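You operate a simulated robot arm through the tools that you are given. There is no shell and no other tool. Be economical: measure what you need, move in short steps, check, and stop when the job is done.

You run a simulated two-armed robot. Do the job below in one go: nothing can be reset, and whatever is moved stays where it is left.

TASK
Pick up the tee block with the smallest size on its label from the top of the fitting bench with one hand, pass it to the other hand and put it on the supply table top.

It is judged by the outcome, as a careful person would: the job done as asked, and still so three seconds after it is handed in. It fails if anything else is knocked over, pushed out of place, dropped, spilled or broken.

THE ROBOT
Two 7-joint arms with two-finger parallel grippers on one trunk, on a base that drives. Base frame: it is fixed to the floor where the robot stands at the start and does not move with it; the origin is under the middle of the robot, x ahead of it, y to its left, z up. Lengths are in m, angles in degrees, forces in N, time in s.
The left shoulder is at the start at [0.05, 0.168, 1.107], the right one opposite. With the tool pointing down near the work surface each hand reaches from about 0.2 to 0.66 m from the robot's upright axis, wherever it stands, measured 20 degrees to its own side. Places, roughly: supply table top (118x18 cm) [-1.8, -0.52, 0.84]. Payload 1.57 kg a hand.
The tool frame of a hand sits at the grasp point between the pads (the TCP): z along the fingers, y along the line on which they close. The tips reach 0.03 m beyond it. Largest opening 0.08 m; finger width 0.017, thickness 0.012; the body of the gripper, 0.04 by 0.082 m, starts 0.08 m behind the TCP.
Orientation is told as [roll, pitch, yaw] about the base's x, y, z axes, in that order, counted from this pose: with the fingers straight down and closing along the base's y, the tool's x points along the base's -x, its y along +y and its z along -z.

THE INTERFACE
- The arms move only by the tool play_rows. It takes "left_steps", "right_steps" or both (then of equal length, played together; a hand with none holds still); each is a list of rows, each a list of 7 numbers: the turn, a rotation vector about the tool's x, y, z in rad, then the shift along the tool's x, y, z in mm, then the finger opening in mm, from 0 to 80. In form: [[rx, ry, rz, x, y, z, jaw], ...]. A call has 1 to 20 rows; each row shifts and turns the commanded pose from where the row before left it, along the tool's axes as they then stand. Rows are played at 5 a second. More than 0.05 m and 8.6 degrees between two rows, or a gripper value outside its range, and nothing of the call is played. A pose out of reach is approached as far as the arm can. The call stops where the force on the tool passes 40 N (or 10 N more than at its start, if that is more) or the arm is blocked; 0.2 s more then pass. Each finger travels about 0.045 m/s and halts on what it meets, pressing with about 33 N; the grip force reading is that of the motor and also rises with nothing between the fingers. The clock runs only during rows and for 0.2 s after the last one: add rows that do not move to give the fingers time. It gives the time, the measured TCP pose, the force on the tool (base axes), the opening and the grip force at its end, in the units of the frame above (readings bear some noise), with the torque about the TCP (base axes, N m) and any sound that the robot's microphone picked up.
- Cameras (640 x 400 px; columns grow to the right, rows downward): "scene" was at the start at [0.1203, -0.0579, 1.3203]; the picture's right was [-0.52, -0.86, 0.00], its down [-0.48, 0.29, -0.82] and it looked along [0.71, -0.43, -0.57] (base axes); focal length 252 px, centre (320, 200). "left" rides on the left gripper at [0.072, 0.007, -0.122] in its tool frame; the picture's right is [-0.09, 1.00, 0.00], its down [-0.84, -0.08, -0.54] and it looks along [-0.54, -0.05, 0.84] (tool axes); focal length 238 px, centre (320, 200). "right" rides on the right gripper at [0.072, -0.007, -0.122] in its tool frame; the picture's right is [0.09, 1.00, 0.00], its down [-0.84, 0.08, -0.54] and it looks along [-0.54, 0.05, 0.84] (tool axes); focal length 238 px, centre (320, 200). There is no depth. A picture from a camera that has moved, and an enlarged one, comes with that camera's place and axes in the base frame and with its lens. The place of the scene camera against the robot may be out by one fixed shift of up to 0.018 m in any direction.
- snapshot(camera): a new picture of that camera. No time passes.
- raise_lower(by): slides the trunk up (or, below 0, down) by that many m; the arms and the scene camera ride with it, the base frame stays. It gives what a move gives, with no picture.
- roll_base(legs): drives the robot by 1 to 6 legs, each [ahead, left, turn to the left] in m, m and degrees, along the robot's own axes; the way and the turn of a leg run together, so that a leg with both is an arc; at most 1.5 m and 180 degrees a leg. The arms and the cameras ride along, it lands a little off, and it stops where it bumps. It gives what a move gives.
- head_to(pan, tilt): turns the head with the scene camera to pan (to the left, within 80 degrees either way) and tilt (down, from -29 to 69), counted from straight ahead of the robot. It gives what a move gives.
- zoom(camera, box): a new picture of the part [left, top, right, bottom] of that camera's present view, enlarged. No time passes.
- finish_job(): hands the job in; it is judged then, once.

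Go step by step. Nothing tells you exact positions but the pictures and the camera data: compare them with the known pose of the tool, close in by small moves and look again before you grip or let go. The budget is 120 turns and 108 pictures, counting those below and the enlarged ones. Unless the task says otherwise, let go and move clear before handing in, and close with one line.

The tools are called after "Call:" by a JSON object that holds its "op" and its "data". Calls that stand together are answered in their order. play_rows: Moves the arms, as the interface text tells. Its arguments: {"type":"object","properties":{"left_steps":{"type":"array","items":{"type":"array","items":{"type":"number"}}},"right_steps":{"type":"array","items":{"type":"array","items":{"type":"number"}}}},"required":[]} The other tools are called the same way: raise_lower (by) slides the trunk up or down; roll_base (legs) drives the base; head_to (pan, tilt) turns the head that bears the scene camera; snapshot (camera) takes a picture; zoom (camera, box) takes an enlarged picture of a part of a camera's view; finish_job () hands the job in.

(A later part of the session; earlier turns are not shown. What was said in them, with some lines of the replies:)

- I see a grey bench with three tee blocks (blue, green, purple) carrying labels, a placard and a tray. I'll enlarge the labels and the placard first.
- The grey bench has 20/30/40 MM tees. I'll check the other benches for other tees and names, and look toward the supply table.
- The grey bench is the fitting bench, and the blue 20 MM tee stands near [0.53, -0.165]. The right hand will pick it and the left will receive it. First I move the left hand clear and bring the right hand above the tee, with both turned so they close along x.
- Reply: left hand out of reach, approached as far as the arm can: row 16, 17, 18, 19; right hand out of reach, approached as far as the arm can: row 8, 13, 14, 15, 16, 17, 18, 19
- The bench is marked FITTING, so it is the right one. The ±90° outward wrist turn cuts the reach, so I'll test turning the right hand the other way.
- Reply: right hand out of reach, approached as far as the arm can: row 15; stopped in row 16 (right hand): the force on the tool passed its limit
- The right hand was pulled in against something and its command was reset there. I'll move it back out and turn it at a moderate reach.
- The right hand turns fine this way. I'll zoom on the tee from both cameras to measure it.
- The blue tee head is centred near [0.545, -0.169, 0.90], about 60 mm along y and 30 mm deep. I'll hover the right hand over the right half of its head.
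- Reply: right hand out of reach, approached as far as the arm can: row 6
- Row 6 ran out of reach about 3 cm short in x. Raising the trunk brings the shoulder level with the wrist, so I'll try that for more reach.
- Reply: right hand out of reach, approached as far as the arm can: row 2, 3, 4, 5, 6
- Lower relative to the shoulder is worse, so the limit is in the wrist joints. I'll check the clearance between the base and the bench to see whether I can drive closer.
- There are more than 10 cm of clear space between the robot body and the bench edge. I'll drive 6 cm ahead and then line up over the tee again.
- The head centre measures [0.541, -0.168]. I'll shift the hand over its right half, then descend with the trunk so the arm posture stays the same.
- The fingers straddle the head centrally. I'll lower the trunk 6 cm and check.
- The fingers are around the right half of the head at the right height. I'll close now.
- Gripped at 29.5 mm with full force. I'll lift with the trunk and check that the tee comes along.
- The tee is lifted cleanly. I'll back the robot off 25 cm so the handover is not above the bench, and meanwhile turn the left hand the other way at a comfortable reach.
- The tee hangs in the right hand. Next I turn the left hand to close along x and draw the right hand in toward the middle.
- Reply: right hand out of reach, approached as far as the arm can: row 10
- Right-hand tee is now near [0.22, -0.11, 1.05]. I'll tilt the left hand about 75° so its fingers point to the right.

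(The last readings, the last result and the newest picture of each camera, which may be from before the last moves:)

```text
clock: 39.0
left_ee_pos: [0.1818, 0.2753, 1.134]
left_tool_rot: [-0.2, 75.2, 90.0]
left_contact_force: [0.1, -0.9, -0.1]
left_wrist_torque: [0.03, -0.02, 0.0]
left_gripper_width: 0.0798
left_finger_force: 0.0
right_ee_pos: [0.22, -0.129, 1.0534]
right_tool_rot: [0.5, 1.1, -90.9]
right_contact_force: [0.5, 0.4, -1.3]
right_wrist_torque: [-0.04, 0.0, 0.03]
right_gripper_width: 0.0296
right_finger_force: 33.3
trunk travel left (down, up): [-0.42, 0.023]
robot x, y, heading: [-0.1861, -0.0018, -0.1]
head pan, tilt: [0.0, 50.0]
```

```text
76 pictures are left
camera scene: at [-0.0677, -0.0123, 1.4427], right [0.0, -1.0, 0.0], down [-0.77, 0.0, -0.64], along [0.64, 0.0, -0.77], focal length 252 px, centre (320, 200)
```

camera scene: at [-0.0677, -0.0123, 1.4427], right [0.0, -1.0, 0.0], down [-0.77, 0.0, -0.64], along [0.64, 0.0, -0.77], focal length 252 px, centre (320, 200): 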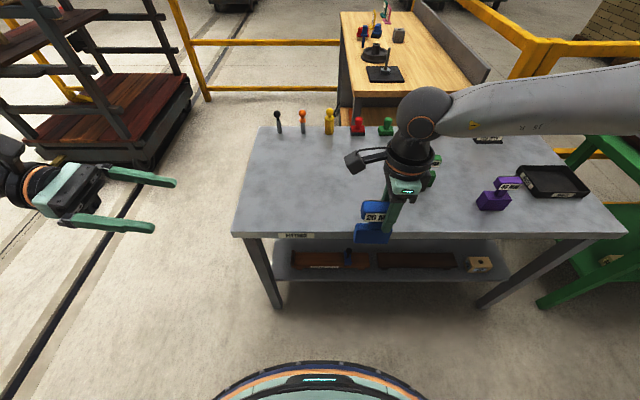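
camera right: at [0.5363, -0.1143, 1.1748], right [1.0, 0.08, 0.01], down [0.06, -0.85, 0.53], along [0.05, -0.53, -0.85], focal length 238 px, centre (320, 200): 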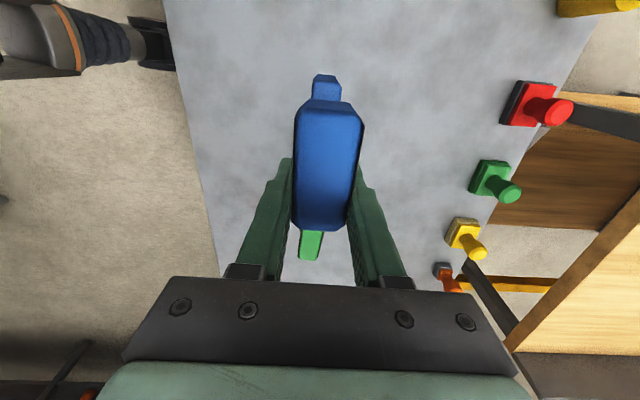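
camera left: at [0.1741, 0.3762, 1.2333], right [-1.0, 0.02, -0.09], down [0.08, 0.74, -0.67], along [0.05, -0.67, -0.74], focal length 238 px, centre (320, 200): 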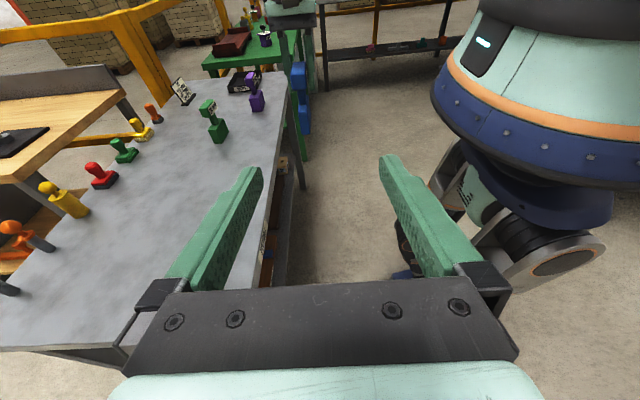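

The left hand is tilted and free. I'll bring it to a stand-off just left of the tee, level with its head, and look.

Call:
{"op": "play_rows", "data": {"left_steps": [[0, 0, 0, -1.5, -5.4, 38, 80], [0, 0, 0, -1.5, -5.4, 38, 80], [0, 0, 0, -1.5, -5.4, 38, 80], [0, 0, 0, -1.5, -5.4, 38, 80], [0, 0, 0, -1.5, -5.4, 38, 80], [0, 0, 0, -1.5, -5.4, 38, 80], [0, 0, 0, -1.5, -5.4, 38, 80], [0, 0, 0, 0, 0, 0, 80]]}}

Call:
{"op": "snapshot", "data": {"camera": "left"}}

Call:
{"op": "snapshot", "data": {"camera": "scene"}}

Call:
{"op": "snapshot", "data": {"camera": "right"}}

```text
clock: 40.8
left_ee_pos: [0.2197, 0.0211, 1.055]
left_tool_rot: [-0.2, 75.0, 90.0]
left_contact_force: [-0.3, 0.6, 0.0]
left_wrist_torque: [-0.01, 0.0, -0.03]
left_gripper_width: 0.0803
left_finger_force: 0.1
right_ee_pos: [0.2192, -0.1271, 1.0536]
right_tool_rot: [0.3, 1.0, -90.8]
right_contact_force: [0.1, -0.1, -1.2]
right_wrist_torque: [-0.05, 0.02, 0.01]
right_gripper_width: 0.0294
right_finger_force: 32.8
trunk travel left (down, up): [-0.42, 0.023]
robot x, y, heading: [-0.1874, -0.0011, 0.1]
head pan, tilt: [0.0, 50.0]
```

```text
75 pictures are left
camera left: at [0.2131, 0.1214, 1.1541], right [-1.0, 0.02, -0.09], down [0.08, 0.74, -0.67], along [0.05, -0.67, -0.74], focal length 238 px, centre (320, 200)
```

left: 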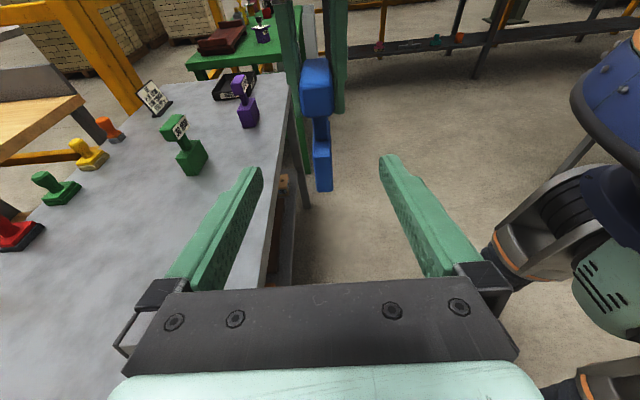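

```text
74 pictures are left
camera scene: at [-0.0678, -0.0119, 1.4428], right [0.0, -1.0, 0.0], down [-0.77, 0.0, -0.64], along [0.64, 0.0, -0.77], focal length 252 px, centre (320, 200)
```

scene: 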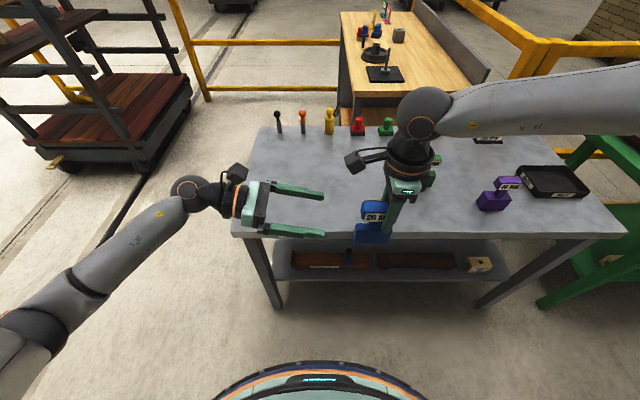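

```text
73 pictures are left
camera right: at [0.2146, -0.0584, 1.1773], right [1.0, 0.08, 0.01], down [0.06, -0.85, 0.53], along [0.05, -0.53, -0.85], focal length 238 px, centre (320, 200)
```

right: 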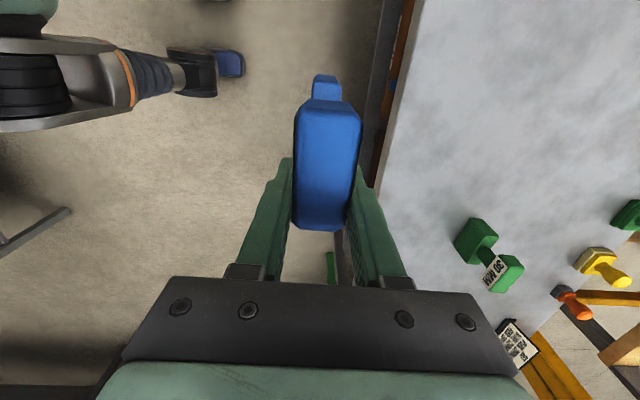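

The tee is centred between the left fingers in x. I'll check its height more closely before closing in.

Call:
{"op": "zoom", "data": {"camera": "left", "box": [270, 40, 370, 200]}}

Call:
{"op": "zoom", "data": {"camera": "scene", "box": [220, 140, 440, 270]}}

```text
2.50 times, centred on (320, 120) of left
camera zoom: at [0.2131, 0.1214, 1.1541], right [-1.0, 0.02, -0.09], down [0.08, 0.74, -0.67], along [0.05, -0.67, -0.74], focal length 596 px, centre (320, 400)
```

zoom: 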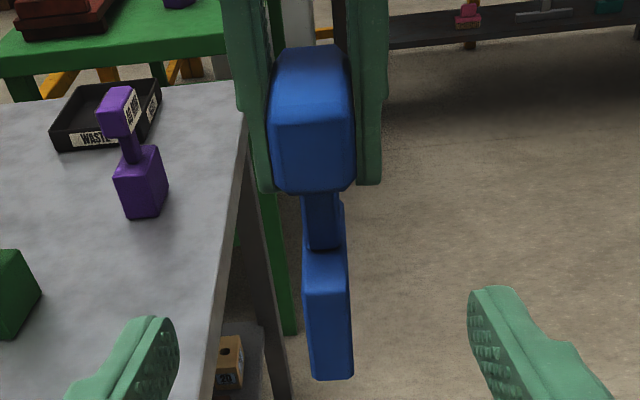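

```text
2.91 times, centred on (330, 205) of scene
camera zoom: at [-0.0678, -0.0119, 1.4428], right [0.0, -1.0, 0.0], down [-0.77, 0.0, -0.64], along [0.64, 0.0, -0.77], focal length 734 px, centre (291, 186)
```

zoom: 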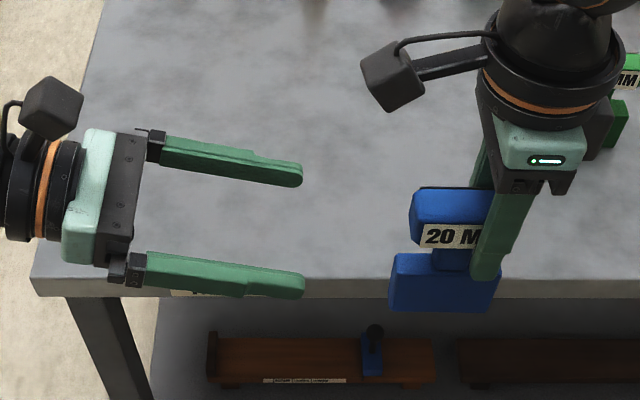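

Heights match to within 5 mm. I'll advance the left hand straight along -y so its fingers straddle the left half of the head.

Call:
{"op": "play_rows", "data": {"left_steps": [[0, 0, 0, 6, 0, 18.7, 80], [0, 0, 0, 6, 0, 18.7, 80], [0, 0, 0, 6, 0, 18.7, 80], [0, 0, 0, 6, 0, 18.7, 80], [0, 0, 0, 6, 0, 18.7, 80], [0, 0, 0, 0, 0, 0, 80]]}}

Call:
{"op": "snapshot", "data": {"camera": "left"}}

Call:
{"op": "zoom", "data": {"camera": "scene", "box": [240, 140, 440, 265]}}

Call:
{"op": "snapshot", "data": {"camera": "right"}}

```text
clock: 42.2
left_ee_pos: [0.2198, -0.0764, 1.0588]
left_tool_rot: [0.0, 75.1, 90.1]
left_contact_force: [-0.5, 0.0, 0.0]
left_wrist_torque: [0.03, -0.02, 0.03]
left_gripper_width: 0.08
left_finger_force: 0.1
right_ee_pos: [0.2196, -0.1295, 1.0529]
right_tool_rot: [0.3, 1.1, -91.0]
right_contact_force: [0.1, 0.0, -1.2]
right_wrist_torque: [0.0, 0.0, -0.04]
right_gripper_width: 0.0294
right_finger_force: 32.9
trunk travel left (down, up): [-0.42, 0.023]
robot x, y, heading: [-0.1867, 0.0004, 0.2]
head pan, tilt: [0.0, 50.0]
```

```text
70 pictures are left
camera left: at [0.2129, 0.0235, 1.1593], right [-1.0, 0.02, -0.09], down [0.07, 0.74, -0.67], along [0.05, -0.67, -0.74], focal length 238 px, centre (320, 200)
```

left: 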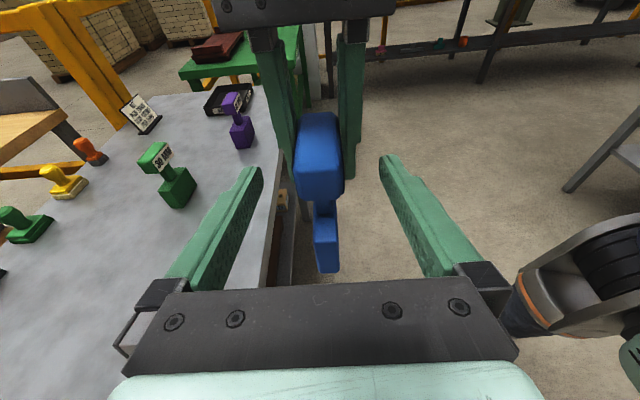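

```text
3.20 times, centred on (340, 202) of scene
camera zoom: at [-0.0677, -0.012, 1.4427], right [0.0, -1.0, 0.0], down [-0.77, 0.0, -0.64], along [0.64, 0.0, -0.77], focal length 808 px, centre (256, 192)
```

zoom: 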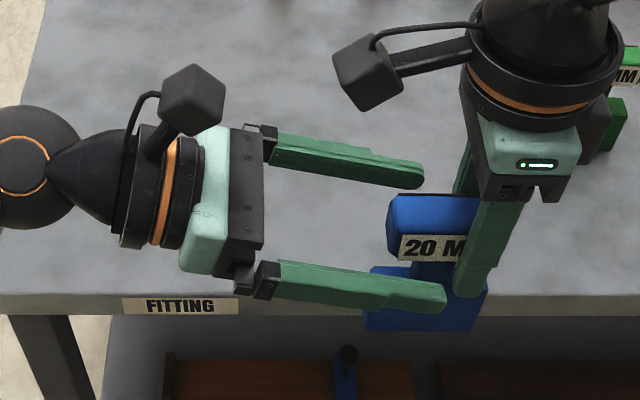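

```text
68 pictures are left
camera right: at [0.2146, -0.0585, 1.1772], right [1.0, 0.08, 0.01], down [0.06, -0.85, 0.53], along [0.05, -0.52, -0.85], focal length 238 px, centre (320, 200)
```

right: 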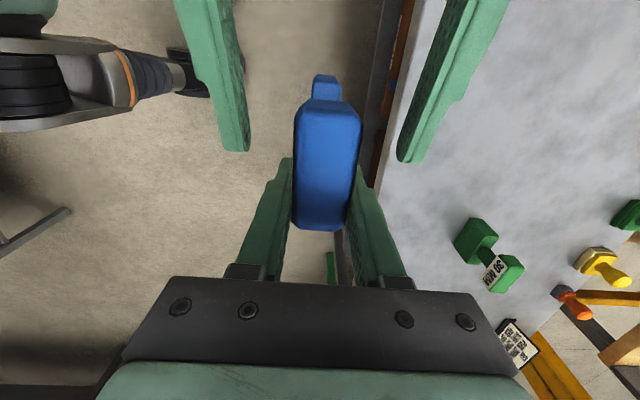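

The left fingers straddle the left half of the head without touching the right fingers. I'll close the left hand.

Call:
{"op": "play_rows", "data": {"left_steps": [[0, 0, 0, 0, 0, 0, 60], [0, 0, 0, 0, 0, 0, 45], [0, 0, 0, 0, 0, 0, 35], [0, 0, 0, 0, 0, 0, 25], [0, 0, 0, 0, 0, 0, 10], [0, 0, 0, 0, 0, 0, 10], [0, 0, 0, 0, 0, 0, 10]]}}

Call:
{"op": "zoom", "data": {"camera": "scene", "box": [240, 140, 440, 265]}}

Call:
{"op": "snapshot", "data": {"camera": "left"}}

```text
clock: 43.8
left_ee_pos: [0.2195, -0.0762, 1.0587]
left_tool_rot: [-0.1, 75.1, 90.1]
left_contact_force: [1.5, -0.8, 0.7]
left_wrist_torque: [-0.02, 0.01, -0.27]
left_gripper_width: 0.0291
left_finger_force: 32.7
right_ee_pos: [0.2195, -0.1289, 1.0538]
right_tool_rot: [0.4, 1.2, -90.9]
right_contact_force: [-1.0, 0.1, -0.3]
right_wrist_torque: [0.0, -0.01, 0.29]
right_gripper_width: 0.0294
right_finger_force: 32.7
trunk travel left (down, up): [-0.42, 0.023]
robot x, y, heading: [-0.1856, 0.0001, 0.2]
head pan, tilt: [0.0, 50.0]
```

```text
3.20 times, centred on (340, 202) of scene
camera zoom: at [-0.0676, -0.0122, 1.4427], right [0.0, -1.0, 0.0], down [-0.77, 0.0, -0.64], along [0.64, 0.0, -0.77], focal length 808 px, centre (256, 192)
```

zoom: 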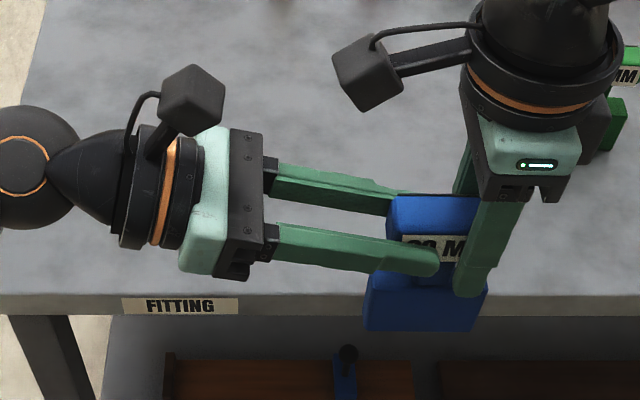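

```text
66 pictures are left
camera left: at [0.2128, 0.0235, 1.1592], right [-1.0, 0.02, -0.09], down [0.08, 0.74, -0.67], along [0.05, -0.67, -0.74], focal length 238 px, centre (320, 200)
```

left: 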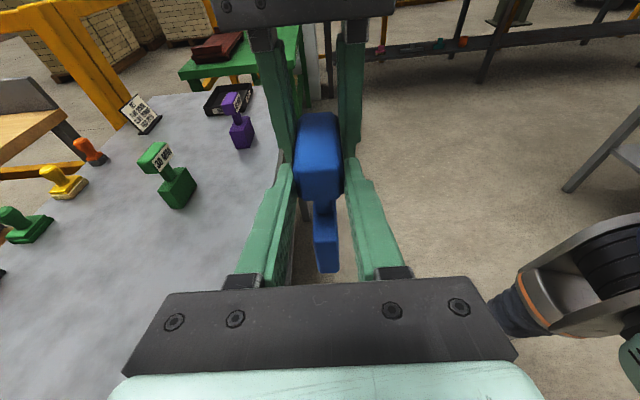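

Both hands hold the head (29 mm each). I'll open the right hand and withdraw it up and to the right.

Call:
{"op": "play_rows", "data": {"right_steps": [[0, 0, 0, 0, 0, 0, 40], [0, 0, 0, 0, 0, 0, 60], [0, 0, 0, 0, 0, 0, 80], [0, 0, 0, 0, 0, 0, 80], [0, 0, 0, 0, 0, 0, 80]]}}

Call:
{"op": "snapshot", "data": {"camera": "left"}}

```text
clock: 45.0
left_ee_pos: [0.2211, -0.0755, 1.0599]
left_tool_rot: [0.0, 75.1, 90.1]
left_contact_force: [0.1, 0.1, -0.1]
left_wrist_torque: [0.04, 0.02, 0.0]
left_gripper_width: 0.0289
left_finger_force: 33.4
right_ee_pos: [0.2205, -0.1292, 1.0533]
right_tool_rot: [0.4, 1.1, -90.9]
right_contact_force: [0.5, 0.7, 0.0]
right_wrist_torque: [0.01, -0.02, -0.02]
right_gripper_width: 0.08
right_finger_force: 0.0
trunk travel left (down, up): [-0.42, 0.023]
robot x, y, heading: [-0.1892, -0.0015, -0.0]
head pan, tilt: [0.0, 50.0]
```

```text
65 pictures are left
camera left: at [0.2128, 0.0235, 1.1592], right [-1.0, 0.02, -0.09], down [0.08, 0.74, -0.67], along [0.05, -0.67, -0.74], focal length 238 px, centre (320, 200)
```

left: 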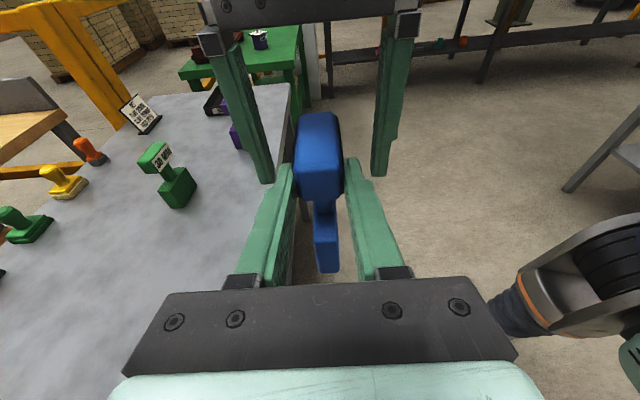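

The tee stays in the left hand. Withdrawing the right hand.

Call:
{"op": "play_rows", "data": {"right_steps": [[0, 0, 0, -12, 0, -6, 80], [0, 0, 0, -15, 0, -8, 80], [0, 0, 0, -15, 0, -8, 80], [0, 0, 0, -15, 0, -8, 80], [0, 0, 0, -15, 0, -8, 80], [0, 0, 0, -15, 0, -8, 80], [0, 0, 0, -15, 0, -8, 80], [0, 0, 0, -15, 0, -8, 80], [0, 0, 0, -15, 0, -8, 80], [0, 0, 0, -15, 0, 0, 80], [0, 0, 0, 0, 0, 0, 80]]}}

Call:
{"op": "head_to", "data": {"pan": -80, "tilt": 25}}

Call:
{"op": "snapshot", "data": {"camera": "scene"}}

Call:
{"op": "snapshot", "data": {"camera": "left"}}

```text
clock: 47.4
left_ee_pos: [0.2203, -0.0764, 1.0587]
left_tool_rot: [0.0, 75.2, 90.1]
left_contact_force: [0.6, 0.4, 0.5]
left_wrist_torque: [0.04, 0.0, 0.0]
left_gripper_width: 0.0291
left_finger_force: 32.7
right_ee_pos: [0.2177, -0.2765, 1.1204]
right_tool_rot: [0.3, 0.9, -90.7]
right_contact_force: [-0.2, 0.2, -0.6]
right_wrist_torque: [0.0, 0.03, -0.05]
right_gripper_width: 0.0802
right_finger_force: 0.0
trunk travel left (down, up): [-0.42, 0.023]
robot x, y, heading: [-0.1866, -0.0018, 0.2]
head pan, tilt: [0.0, 50.0]
```

```text
clock: 48.9
left_ee_pos: [0.2198, -0.0763, 1.0597]
left_tool_rot: [-0.1, 75.1, 90.1]
left_contact_force: [-0.8, 1.3, 0.5]
left_wrist_torque: [0.03, 0.0, -0.02]
left_gripper_width: 0.0295
left_finger_force: 32.3
right_ee_pos: [0.2179, -0.2772, 1.1227]
right_tool_rot: [0.3, 0.9, -90.8]
right_contact_force: [0.6, -0.3, -0.3]
right_wrist_torque: [-0.03, -0.01, 0.03]
right_gripper_width: 0.0799
right_finger_force: 0.1
trunk travel left (down, up): [-0.42, 0.023]
robot x, y, heading: [-0.1879, -0.0015, -0.1]
head pan, tilt: [-80.0, 25.0]
```

```text
64 pictures are left
camera scene: at [-0.1284, -0.103, 1.4802], right [-0.98, -0.18, 0.0], down [-0.07, 0.42, -0.91], along [0.16, -0.89, -0.42], focal length 252 px, centre (320, 200)
```

scene: 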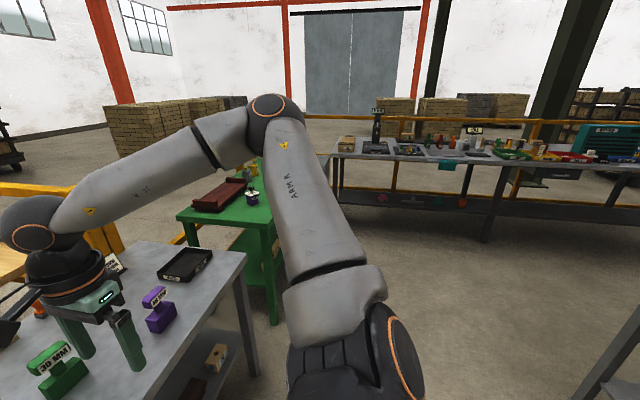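

```text
63 pictures are left
camera left: at [0.2128, 0.0235, 1.1592], right [-1.0, 0.02, -0.09], down [0.08, 0.74, -0.67], along [0.05, -0.67, -0.74], focal length 238 px, centre (320, 200)
```

left: 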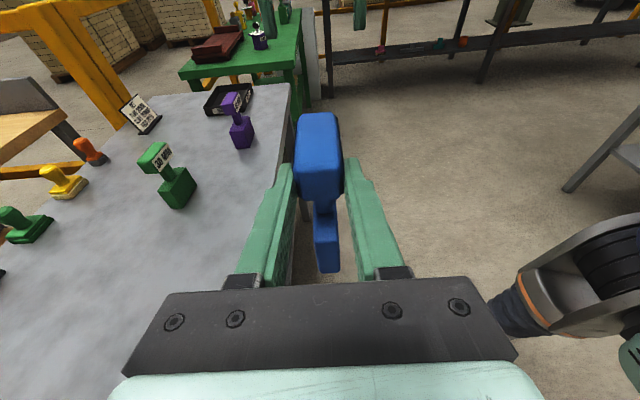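

The tee is held firmly by the left hand and the right is clear. I'll back off a little more, turn right, and look for the supply table.

Call:
{"op": "roll_base", "data": {"legs": [[-0.15, 0, 0], [0, 0, -100]]}}

Call:
{"op": "head_to", "data": {"pan": -60, "tilt": 25}}

Call:
{"op": "snapshot", "data": {"camera": "scene"}}

```text
clock: 54.5
left_ee_pos: [-0.4798, -0.3922, 1.0603]
left_tool_rot: [-0.1, 75.0, -9.1]
left_contact_force: [-0.4, -0.3, -0.1]
left_wrist_torque: [-0.08, -0.01, -0.02]
left_gripper_width: 0.0292
left_finger_force: 33.4
right_ee_pos: [-0.6768, -0.3585, 1.1214]
right_tool_rot: [0.3, 0.9, 170.0]
right_contact_force: [-0.4, -0.2, -0.2]
right_wrist_torque: [0.0, 0.02, 0.0]
right_gripper_width: 0.08
right_finger_force: 0.2
trunk travel left (down, up): [-0.42, 0.023]
robot x, y, heading: [-0.3371, 0.0004, -99.3]
head pan, tilt: [-80.0, 25.0]
```

```text
clock: 55.3
left_ee_pos: [-0.4794, -0.3913, 1.0583]
left_tool_rot: [-0.1, 75.1, -9.0]
left_contact_force: [-0.1, -0.1, 0.8]
left_wrist_torque: [0.0, -0.03, -0.01]
left_gripper_width: 0.029
left_finger_force: 32.7
right_ee_pos: [-0.6772, -0.3581, 1.1225]
right_tool_rot: [0.3, 0.9, 170.0]
right_contact_force: [0.4, 0.4, -0.8]
right_wrist_torque: [0.02, 0.01, 0.01]
right_gripper_width: 0.0802
right_finger_force: 0.0
trunk travel left (down, up): [-0.42, 0.023]
robot x, y, heading: [-0.3358, -0.0017, -99.1]
head pan, tilt: [-60.0, 25.0]
```

```text
62 pictures are left
camera scene: at [-0.4266, -0.0851, 1.4802], right [-0.36, 0.93, 0.0], down [0.39, 0.15, -0.91], along [-0.85, -0.32, -0.42], focal length 252 px, centre (320, 200)
```

scene: 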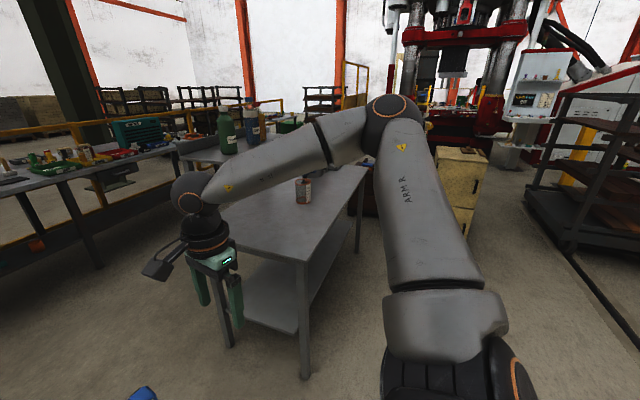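

A grey table with bottles and a can stands around [-1.8, -0.5], which is likely the supply table. I'll turn to face it and look again.

Call:
{"op": "roll_base", "data": {"legs": [[0, 0, -70]]}}

Call:
{"op": "head_to", "data": {"pan": 15, "tilt": 28}}

Call:
{"op": "snapshot", "data": {"camera": "scene"}}

```text
clock: 58.7
left_ee_pos: [-0.7554, -0.0054, 1.059]
left_tool_rot: [0.0, 75.1, -78.7]
left_contact_force: [-0.3, -0.4, 0.0]
left_wrist_torque: [-0.05, -0.03, 0.01]
left_gripper_width: 0.0292
left_finger_force: 32.7
right_ee_pos: [-0.7928, 0.1922, 1.1223]
right_tool_rot: [0.3, 0.9, 100.4]
right_contact_force: [-0.8, 0.0, -0.9]
right_wrist_torque: [0.01, -0.01, 0.0]
right_gripper_width: 0.0799
right_finger_force: 0.1
trunk travel left (down, up): [-0.42, 0.023]
robot x, y, heading: [-0.3361, -0.0021, -168.3]
head pan, tilt: [-60.0, 25.0]
```

```text
clock: 60.2
left_ee_pos: [-0.7542, -0.0055, 1.0582]
left_tool_rot: [-0.1, 75.1, -78.5]
left_contact_force: [-0.9, -0.2, 0.6]
left_wrist_torque: [-0.03, 0.02, -0.03]
left_gripper_width: 0.0291
left_finger_force: 33.5
right_ee_pos: [-0.7922, 0.1914, 1.122]
right_tool_rot: [0.4, 0.9, 100.5]
right_contact_force: [-0.4, 0.7, 0.7]
right_wrist_torque: [0.01, 0.0, -0.02]
right_gripper_width: 0.08
right_finger_force: 0.1
trunk travel left (down, up): [-0.42, 0.023]
robot x, y, heading: [-0.3397, -0.0027, -168.4]
head pan, tilt: [15.0, 28.0]
```

```text
61 pictures are left
camera scene: at [-0.4553, -0.061, 1.4754], right [-0.44, 0.9, 0.0], down [0.42, 0.21, -0.88], along [-0.79, -0.39, -0.47], focal length 252 px, centre (320, 200)
```

scene: 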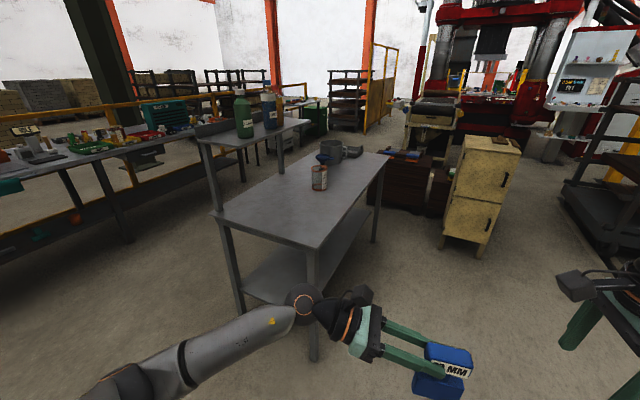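

This table spans x from -1.17 to -2.38 with its front edge at y ≈ -0.42, so it matches the supply table. I'll look closely at what is on it.

Call:
{"op": "zoom", "data": {"camera": "scene", "box": [190, 80, 410, 260]}}

```text
2.22 times, centred on (300, 170) of scene
camera zoom: at [-0.4553, -0.061, 1.4754], right [-0.44, 0.9, 0.0], down [0.42, 0.21, -0.88], along [-0.79, -0.39, -0.47], focal length 561 px, centre (364, 267)
```

zoom: 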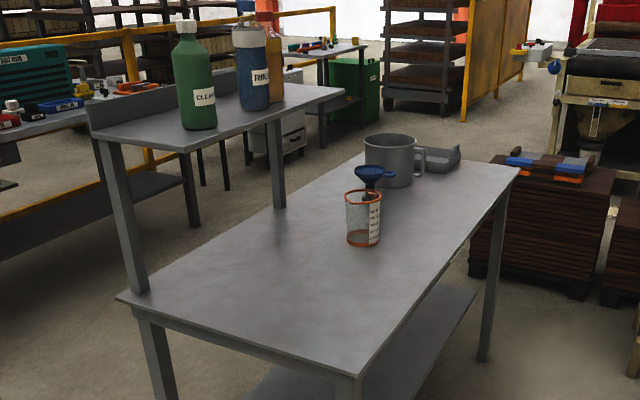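

The near end of the table is clear; the cup with a funnel stands further along near [-1.63, -0.64]. I'll tuck the right hand, turn to face the front edge (heading -90°), and sidle along to the clear part.

Call:
{"op": "play_rows", "data": {"right_steps": [[0, 0, 0, 0, -12, -8, 80], [0, 0, 0, 0, -12, -8, 80], [0, 0, 0, 0, -12, -8, 80], [0, 0, 0, 0, -12, -8, 80], [0, 0, 0, 0, -12, -8, 80], [0, 0, 0, 0, -12, -8, 80], [0, 0, 0, 0, -12, -8, 80], [0, 0, 0, 0, 0, 0, 80]]}}

Call:
{"op": "roll_base", "data": {"legs": [[0, 0, 78.4], [-0.1, -0.85, 0]]}}

Call:
{"op": "head_to", "data": {"pan": 0, "tilt": 45}}

Call:
{"op": "snapshot", "data": {"camera": "scene"}}

```text
clock: 62.0
left_ee_pos: [-0.7557, -0.0063, 1.0603]
left_tool_rot: [0.0, 75.2, -78.6]
left_contact_force: [-0.9, 0.0, 0.2]
left_wrist_torque: [-0.03, 0.0, -0.01]
left_gripper_width: 0.0293
left_finger_force: 33.2
right_ee_pos: [-0.71, 0.2071, 1.1776]
right_tool_rot: [0.4, 1.0, 100.4]
right_contact_force: [0.4, 0.0, 0.8]
right_wrist_torque: [-0.05, -0.03, -0.02]
right_gripper_width: 0.0803
right_finger_force: 0.1
trunk travel left (down, up): [-0.42, 0.023]
robot x, y, heading: [-0.3402, 0.0023, -168.5]
head pan, tilt: [15.0, 28.0]
```

```text
clock: 69.9
left_ee_pos: [-1.2724, -0.2919, 1.0591]
left_tool_rot: [-0.2, 75.1, -1.2]
left_contact_force: [0.6, -0.1, -0.2]
left_wrist_torque: [0.0, -0.05, -0.01]
left_gripper_width: 0.0292
left_finger_force: 32.5
right_ee_pos: [-1.4699, -0.2021, 1.1765]
right_tool_rot: [0.3, 0.8, 177.9]
right_contact_force: [-0.2, -0.1, -0.1]
right_wrist_torque: [-0.02, -0.03, 0.0]
right_gripper_width: 0.08
right_finger_force: 0.1
trunk travel left (down, up): [-0.42, 0.023]
robot x, y, heading: [-1.1872, 0.1179, -90.9]
head pan, tilt: [15.0, 28.0]
```

```text
clock: 70.7
left_ee_pos: [-1.2712, -0.2927, 1.0599]
left_tool_rot: [-0.1, 75.1, -1.2]
left_contact_force: [-0.4, 0.3, 0.6]
left_wrist_torque: [0.01, -0.04, 0.02]
left_gripper_width: 0.0292
left_finger_force: 32.6
right_ee_pos: [-1.4697, -0.2005, 1.1786]
right_tool_rot: [0.3, 0.9, 177.8]
right_contact_force: [0.5, -0.8, 0.9]
right_wrist_torque: [0.0, 0.0, 0.02]
right_gripper_width: 0.0801
right_finger_force: 0.1
trunk travel left (down, up): [-0.42, 0.023]
robot x, y, heading: [-1.1855, 0.1168, -91.5]
head pan, tilt: [0.0, 45.0]
```

```text
59 pictures are left
camera scene: at [-1.184, -0.0177, 1.4497], right [-1.0, 0.02, 0.0], down [0.01, 0.71, -0.71], along [-0.01, -0.71, -0.71], focal length 252 px, centre (320, 200)
```

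scene: 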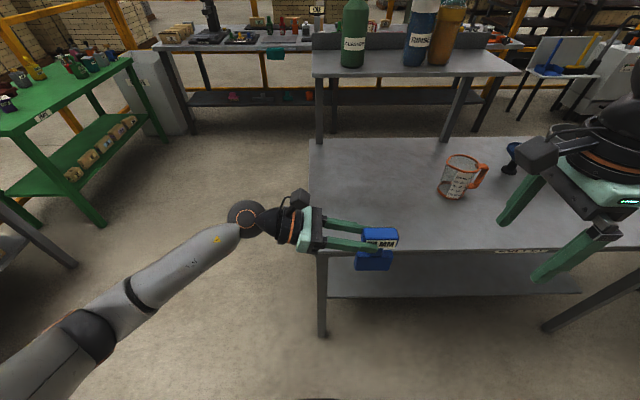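

The table edge is at y ≈ -0.433 and the spot near x ≈ -1.35 is empty. I'll move forward so the tee hangs over the strip, about 10 cm in from the edge.

Call:
{"op": "roll_base", "data": {"legs": [[0.23, -0.05, 0]]}}

Call:
{"op": "snapshot", "data": {"camera": "scene"}}

Call:
{"op": "snapshot", "data": {"camera": "left"}}

Call:
{"op": "zoom", "data": {"camera": "scene", "box": [440, 200, 640, 325]}}

```text
clock: 72.4
left_ee_pos: [-1.3275, -0.5188, 1.0588]
left_tool_rot: [0.1, 75.1, -1.0]
left_contact_force: [-0.5, 0.6, 0.0]
left_wrist_torque: [0.02, -0.03, -0.03]
left_gripper_width: 0.029
left_finger_force: 32.9
right_ee_pos: [-1.5239, -0.4301, 1.1772]
right_tool_rot: [0.3, 0.9, 177.8]
right_contact_force: [-0.9, -0.2, -0.8]
right_wrist_torque: [0.05, -0.01, 0.04]
right_gripper_width: 0.0799
right_finger_force: 0.1
trunk travel left (down, up): [-0.42, 0.023]
robot x, y, heading: [-1.2366, -0.1124, -91.2]
head pan, tilt: [0.0, 45.0]
```

```text
58 pictures are left
camera scene: at [-1.2388, -0.2454, 1.4496], right [-1.0, 0.02, 0.0], down [0.01, 0.71, -0.71], along [-0.01, -0.71, -0.71], focal length 252 px, centre (320, 200)
```

scene: 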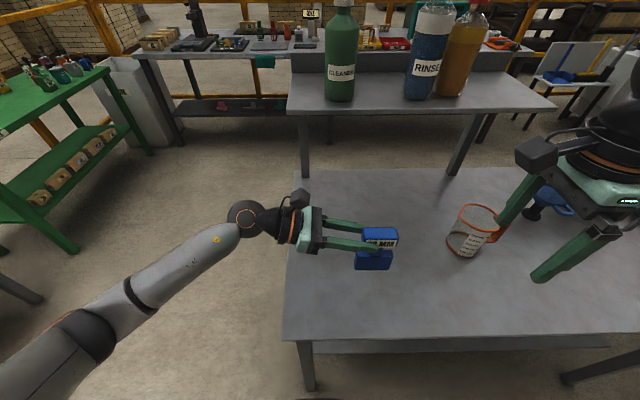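

```text
57 pictures are left
camera left: at [-1.2271, -0.514, 1.1589], right [0.04, 1.0, -0.09], down [0.74, -0.09, -0.67], along [-0.67, -0.04, -0.74], focal length 238 px, centre (320, 200)
```

left: 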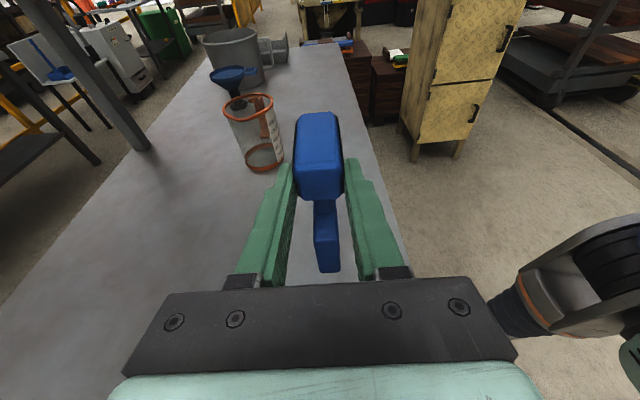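

```text
3.20 times, centred on (540, 262) of scene
camera zoom: at [-1.2388, -0.2454, 1.4496], right [-1.0, 0.02, 0.0], down [0.01, 0.71, -0.71], along [-0.01, -0.71, -0.71], focal length 808 px, centre (-384, 0)
```

zoom: 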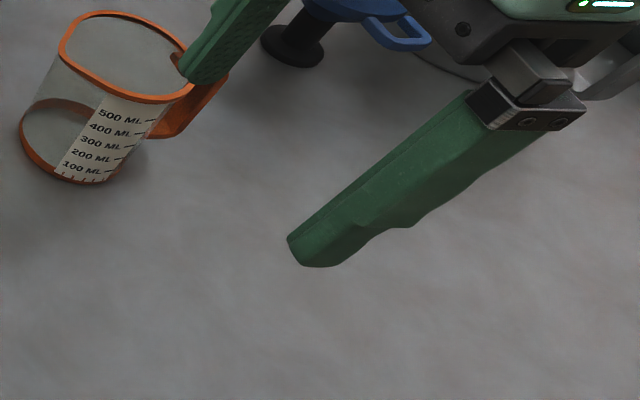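

The tee hangs above a clear spot and nothing is beneath the hands. I'll lower the trunk 9 cm and check the remaining gap.

Call:
{"op": "raise_lower", "data": {"by": -0.09}}

Call:
{"op": "zoom", "data": {"camera": "scene", "box": [270, 180, 470, 305]}}

Call:
{"op": "snapshot", "data": {"camera": "left"}}

```text
clock: 73.7
left_ee_pos: [-1.3255, -0.5183, 0.9709]
left_tool_rot: [-0.1, 75.3, -1.2]
left_contact_force: [0.0, 0.2, 0.3]
left_wrist_torque: [0.01, -0.03, 0.03]
left_gripper_width: 0.0291
left_finger_force: 33.0
right_ee_pos: [-1.5232, -0.427, 1.0885]
right_tool_rot: [0.4, 0.9, 177.8]
right_contact_force: [-1.3, 0.0, 0.0]
right_wrist_torque: [0.03, 0.0, 0.01]
right_gripper_width: 0.0799
right_finger_force: 0.1
trunk travel left (down, up): [-0.33, 0.113]
robot x, y, heading: [-1.2364, -0.1079, -91.3]
head pan, tilt: [0.0, 45.0]
```

```text
3.20 times, centred on (370, 242) of scene
camera zoom: at [-1.2385, -0.2445, 1.3597], right [-1.0, 0.02, 0.0], down [0.01, 0.71, -0.71], along [-0.01, -0.71, -0.71], focal length 808 px, centre (160, 64)
```

zoom: 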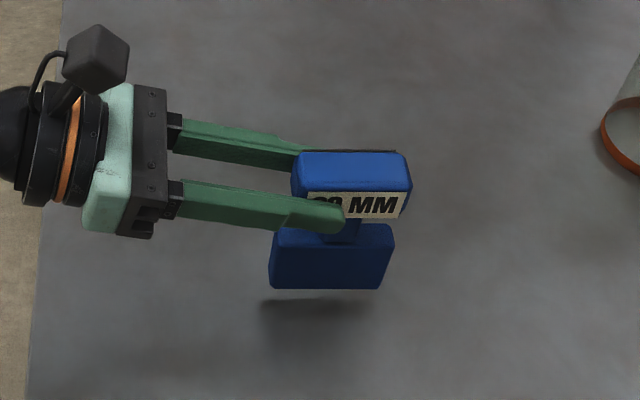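

```text
54 pictures are left
camera left: at [-1.2269, -0.5133, 1.0693], right [0.04, 0.99, -0.09], down [0.74, -0.09, -0.67], along [-0.67, -0.04, -0.74], focal length 238 px, centre (320, 200)
```

left: 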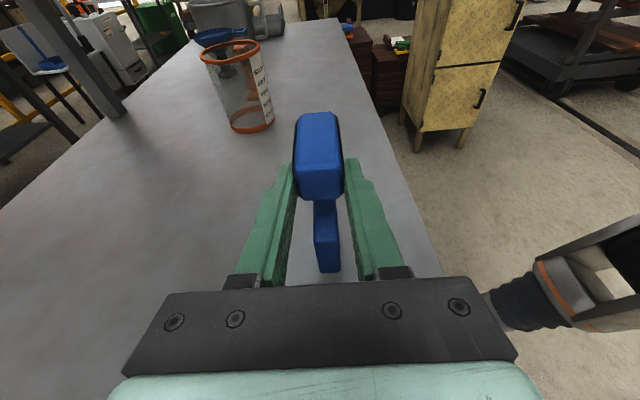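

About 2 cm remains. I'll lower with the left arm in small steps and watch the contact force.

Call:
{"op": "play_rows", "data": {"left_steps": [[0, 0, 0, -2.9, 0, 0.78, 10], [0, 0, 0, -2.9, 0, 0.78, 10], [0, 0, 0, -2.9, 0, 0.78, 10], [0, 0, 0, -2.9, 0, 0.78, 10], [0, 0, 0, -2.9, 0, 0.78, 10], [0, 0, 0, -1.93, 0, 0.52, 10]]}}

Call:
{"op": "zoom", "data": {"camera": "scene", "box": [300, 210, 430, 300]}}

```text
clock: 75.1
left_ee_pos: [-1.3261, -0.519, 0.9521]
left_tool_rot: [-0.1, 75.1, -1.2]
left_contact_force: [0.0, -0.4, -0.9]
left_wrist_torque: [0.03, -0.07, 0.02]
left_gripper_width: 0.0291
left_finger_force: 33.1
right_ee_pos: [-1.5247, -0.4286, 1.088]
right_tool_rot: [0.3, 0.9, 177.8]
right_contact_force: [0.6, 0.2, -0.2]
right_wrist_torque: [0.03, -0.03, 0.0]
right_gripper_width: 0.0801
right_finger_force: 0.0
trunk travel left (down, up): [-0.33, 0.113]
robot x, y, heading: [-1.2366, -0.1142, -91.1]
head pan, tilt: [0.0, 45.0]
```

```text
4.44 times, centred on (365, 255) of scene
camera zoom: at [-1.2386, -0.2446, 1.3597], right [-1.0, 0.02, 0.0], down [0.01, 0.71, -0.71], along [-0.01, -0.71, -0.71], focal length 1122 px, centre (120, -44)
```

zoom: 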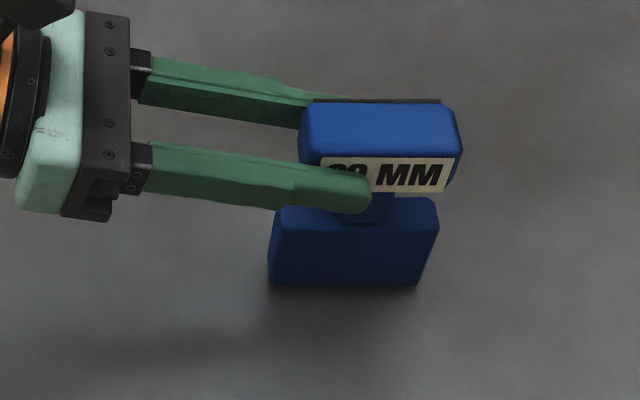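

The shadow has almost closed up under the base, leaving a few millimetres. I'll continue in 1 mm steps.

Call:
{"op": "play_rows", "data": {"left_steps": [[0, 0, 0, -0.97, 0, 0.26, 10], [0, 0, 0, -0.97, 0, 0.26, 10], [0, 0, 0, -0.97, 0, 0.26, 10], [0, 0, 0, 0, 0, 0, 10]]}}

Call:
{"op": "zoom", "data": {"camera": "scene", "box": [300, 210, 430, 300]}}

```text
clock: 76.1
left_ee_pos: [-1.3259, -0.5189, 0.9498]
left_tool_rot: [0.0, 75.0, -1.1]
left_contact_force: [-0.2, -0.3, -0.8]
left_wrist_torque: [0.0, -0.03, -0.03]
left_gripper_width: 0.0293
left_finger_force: 32.8
right_ee_pos: [-1.5238, -0.4275, 1.0877]
right_tool_rot: [0.3, 0.9, 177.7]
right_contact_force: [-0.2, 0.2, 0.0]
right_wrist_torque: [0.04, 0.0, -0.02]
right_gripper_width: 0.0801
right_finger_force: 0.0
trunk travel left (down, up): [-0.33, 0.113]
robot x, y, heading: [-1.2386, -0.1109, -91.2]
head pan, tilt: [0.0, 45.0]
```

```text
4.44 times, centred on (365, 255) of scene
camera zoom: at [-1.2386, -0.2446, 1.3596], right [-1.0, 0.02, 0.0], down [0.01, 0.71, -0.71], along [-0.01, -0.71, -0.71], focal length 1122 px, centre (120, -44)
```

zoom: 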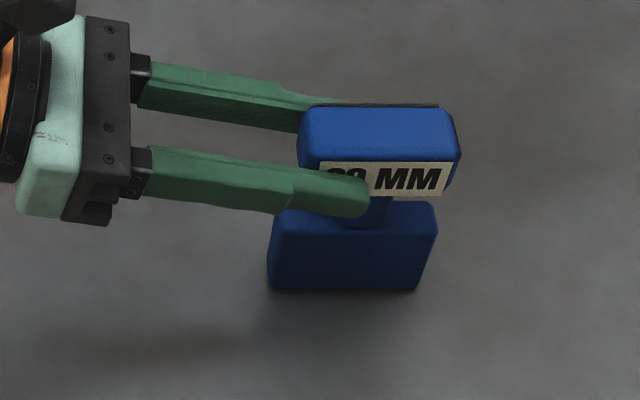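

Call:
{"op": "play_rows", "data": {"left_steps": [[0, 0, 0, -0.97, 0, 0.26, 10], [0, 0, 0, -0.97, 0, 0.26, 10], [0, 0, 0, 0, 0, 0, 10]]}}

```text
clock: 76.9
left_ee_pos: [-1.3276, -0.5187, 0.948]
left_tool_rot: [-0.1, 75.2, -1.2]
left_contact_force: [0.4, 0.2, 1.0]
left_wrist_torque: [-0.03, 0.1, 0.0]
left_gripper_width: 0.0294
left_finger_force: 33.4
right_ee_pos: [-1.5245, -0.4276, 1.0881]
right_tool_rot: [0.4, 1.0, 177.8]
right_contact_force: [0.8, -0.3, -0.3]
right_wrist_torque: [0.01, 0.02, -0.02]
right_gripper_width: 0.0798
right_finger_force: 0.0
trunk travel left (down, up): [-0.33, 0.113]
robot x, y, heading: [-1.2415, -0.1104, -91.3]
head pan, tilt: [0.0, 45.0]
```

The force may be starting to change sign, so contact looks near. Two more 1 mm steps, reading the force after each.

Call:
{"op": "play_rows", "data": {"left_steps": [[0, 0, 0, -0.97, 0, 0.26, 10], [0, 0, 0, 0, 0, 0, 10]]}}

Call:
{"op": "play_rows", "data": {"left_steps": [[0, 0, 0, -0.97, 0, 0.26, 10], [0, 0, 0, 0, 0, 0, 10]]}}

Call:
{"op": "zoom", "data": {"camera": "scene", "box": [300, 210, 430, 300]}}

```text
clock: 77.5
left_ee_pos: [-1.3264, -0.5183, 0.9472]
left_tool_rot: [-0.3, 75.2, -1.4]
left_contact_force: [1.7, 0.4, 5.7]
left_wrist_torque: [0.03, 0.3, -0.04]
left_gripper_width: 0.029
left_finger_force: 33.1
right_ee_pos: [-1.5244, -0.4269, 1.0897]
right_tool_rot: [0.3, 0.9, 177.8]
right_contact_force: [0.1, 0.5, 0.4]
right_wrist_torque: [-0.02, -0.02, 0.0]
right_gripper_width: 0.0797
right_finger_force: 0.3
trunk travel left (down, up): [-0.33, 0.113]
robot x, y, heading: [-1.2365, -0.1115, -91.4]
head pan, tilt: [0.0, 45.0]
```

```text
clock: 78.1
left_ee_pos: [-1.3261, -0.5178, 0.9484]
left_tool_rot: [-0.7, 75.3, -1.9]
left_contact_force: [2.1, 0.3, 14.1]
left_wrist_torque: [0.13, 0.16, -0.04]
left_gripper_width: 0.029
left_finger_force: 33.1
right_ee_pos: [-1.524, -0.4271, 1.088]
right_tool_rot: [0.4, 0.9, 177.9]
right_contact_force: [-0.1, 0.0, 0.8]
right_wrist_torque: [-0.03, 0.0, 0.01]
right_gripper_width: 0.0797
right_finger_force: 0.1
trunk travel left (down, up): [-0.33, 0.113]
robot x, y, heading: [-1.2383, -0.1087, -90.9]
head pan, tilt: [0.0, 45.0]
```

```text
4.44 times, centred on (365, 255) of scene
camera zoom: at [-1.238, -0.2435, 1.3599], right [-1.0, 0.02, 0.0], down [0.01, 0.71, -0.71], along [-0.01, -0.71, -0.71], focal length 1122 px, centre (120, -44)
```

zoom: 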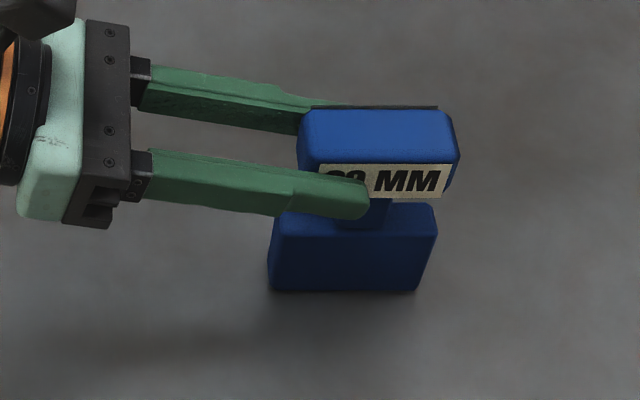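

The tee is firmly on the table (14 N). I'll back off 1 mm to ease the load, then open the left hand slowly.

Call:
{"op": "play_rows", "data": {"left_steps": [[0, 0, 0, 1.2, 0, -0.3, 10], [0, 0, 0, 0, 0, 0, 10], [0, 0, 0, 0, 0, 0, 28], [0, 0, 0, 0, 0, 0, 34], [0, 0, 0, 0, 0, 0, 40], [0, 0, 0, 0, 0, 0, 50], [0, 0, 0, 0, 0, 0, 60], [0, 0, 0, 0, 0, 0, 70], [0, 0, 0, 0, 0, 0, 80], [0, 0, 0, 0, 0, 0, 80], [0, 0, 0, 0, 0, 0, 80]]}}

Call:
{"op": "zoom", "data": {"camera": "scene", "box": [270, 190, 450, 305]}}

Call:
{"op": "snapshot", "data": {"camera": "left"}}

```text
clock: 80.5
left_ee_pos: [-1.3259, -0.5187, 0.947]
left_tool_rot: [-0.1, 75.1, -1.3]
left_contact_force: [-0.2, -0.9, 0.0]
left_wrist_torque: [0.02, -0.01, 0.01]
left_gripper_width: 0.08
left_finger_force: 0.1
right_ee_pos: [-1.5239, -0.4276, 1.089]
right_tool_rot: [0.4, 0.9, 177.8]
right_contact_force: [-0.2, -0.1, -0.2]
right_wrist_torque: [0.02, 0.01, 0.01]
right_gripper_width: 0.0798
right_finger_force: 0.1
trunk travel left (down, up): [-0.33, 0.113]
robot x, y, heading: [-1.2441, -0.1088, -91.3]
head pan, tilt: [0.0, 45.0]
```

```text
3.48 times, centred on (360, 248) of scene
camera zoom: at [-1.2385, -0.2445, 1.3597], right [-1.0, 0.02, 0.0], down [0.01, 0.71, -0.71], along [-0.01, -0.71, -0.71], focal length 878 px, centre (181, 35)
```

zoom: 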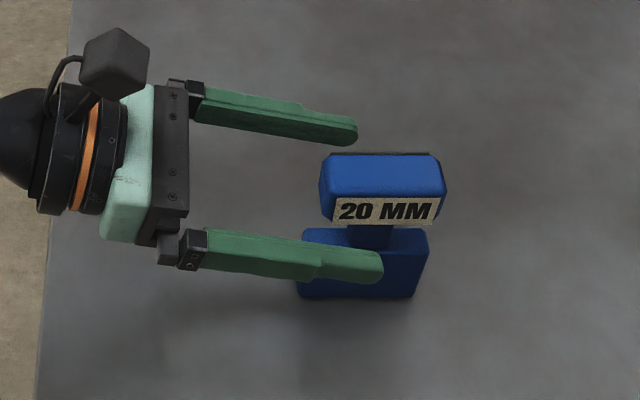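

```text
49 pictures are left
camera left: at [-1.2272, -0.5134, 1.0465], right [0.04, 1.0, -0.09], down [0.74, -0.09, -0.67], along [-0.67, -0.04, -0.74], focal length 238 px, centre (320, 200)
```

left: 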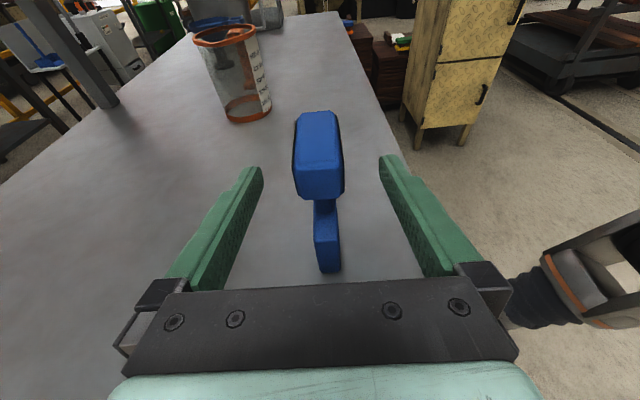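

The tee stands upright and free. I'll withdraw the left hand straight back along its fingers.

Call:
{"op": "play_rows", "data": {"left_steps": [[0, 0, 0, 0, 0, -12, 80], [0, 0, 0, 0, 0, -15, 80], [0, 0, 0, 0, 0, -15, 80], [0, 0, 0, 0, 0, -15, 80], [0, 0, 0, 0, 0, -15, 80], [0, 0, 0, 0, 0, -15, 80], [0, 0, 0, 0, 0, -15, 80], [0, 0, 0, 0, 0, -15, 80], [0, 0, 0, 0, 0, 0, 80]]}}

Call:
{"op": "snapshot", "data": {"camera": "scene"}}

Call:
{"op": "snapshot", "data": {"camera": "left"}}

```text
clock: 82.5
left_ee_pos: [-1.2132, -0.5209, 0.9777]
left_tool_rot: [-0.1, 75.1, -1.3]
left_contact_force: [-0.6, -0.1, -0.2]
left_wrist_torque: [0.03, 0.02, 0.0]
left_gripper_width: 0.08
left_finger_force: 0.1
right_ee_pos: [-1.5244, -0.428, 1.0879]
right_tool_rot: [0.3, 0.9, 177.8]
right_contact_force: [-0.2, 0.0, 0.7]
right_wrist_torque: [-0.02, -0.03, 0.0]
right_gripper_width: 0.0801
right_finger_force: 0.0
trunk travel left (down, up): [-0.33, 0.113]
robot x, y, heading: [-1.241, -0.1123, -91.4]
head pan, tilt: [0.0, 45.0]
```

```text
48 pictures are left
camera scene: at [-1.2386, -0.2445, 1.3597], right [-1.0, 0.02, 0.0], down [0.01, 0.71, -0.71], along [-0.01, -0.71, -0.71], focal length 252 px, centre (320, 200)
```

scene: 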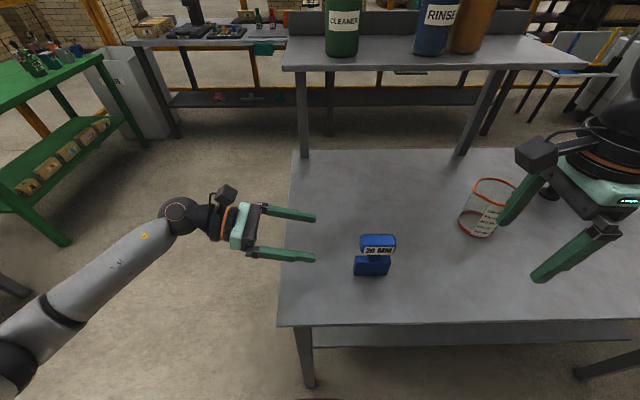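

```text
47 pictures are left
camera left: at [-1.1134, -0.5159, 1.0767], right [0.04, 0.99, -0.09], down [0.74, -0.09, -0.67], along [-0.67, -0.04, -0.74], focal length 238 px, centre (320, 200)
```

left: 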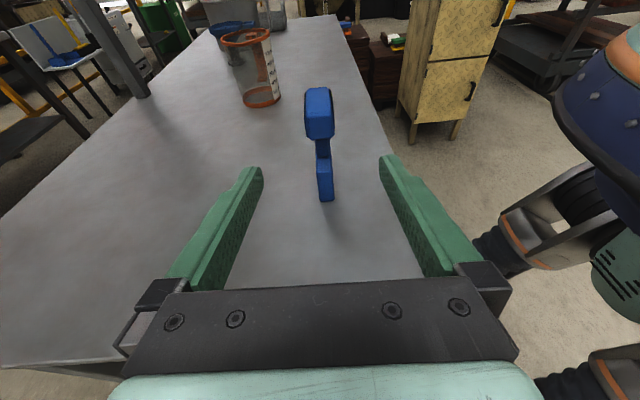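

The 20 MM tee stands upright on the supply table with both hands clear and nothing else disturbed, so I'm handing in.

Call:
{"op": "finish_job", "data": {}}

```text
The job is handed in.
```

I picked up the blue 20 MM tee block from the fitting bench with the right hand, passed it to the left, and stood it upright on the supply table. Both hands are clear, and I saw nothing else knocked or moved.
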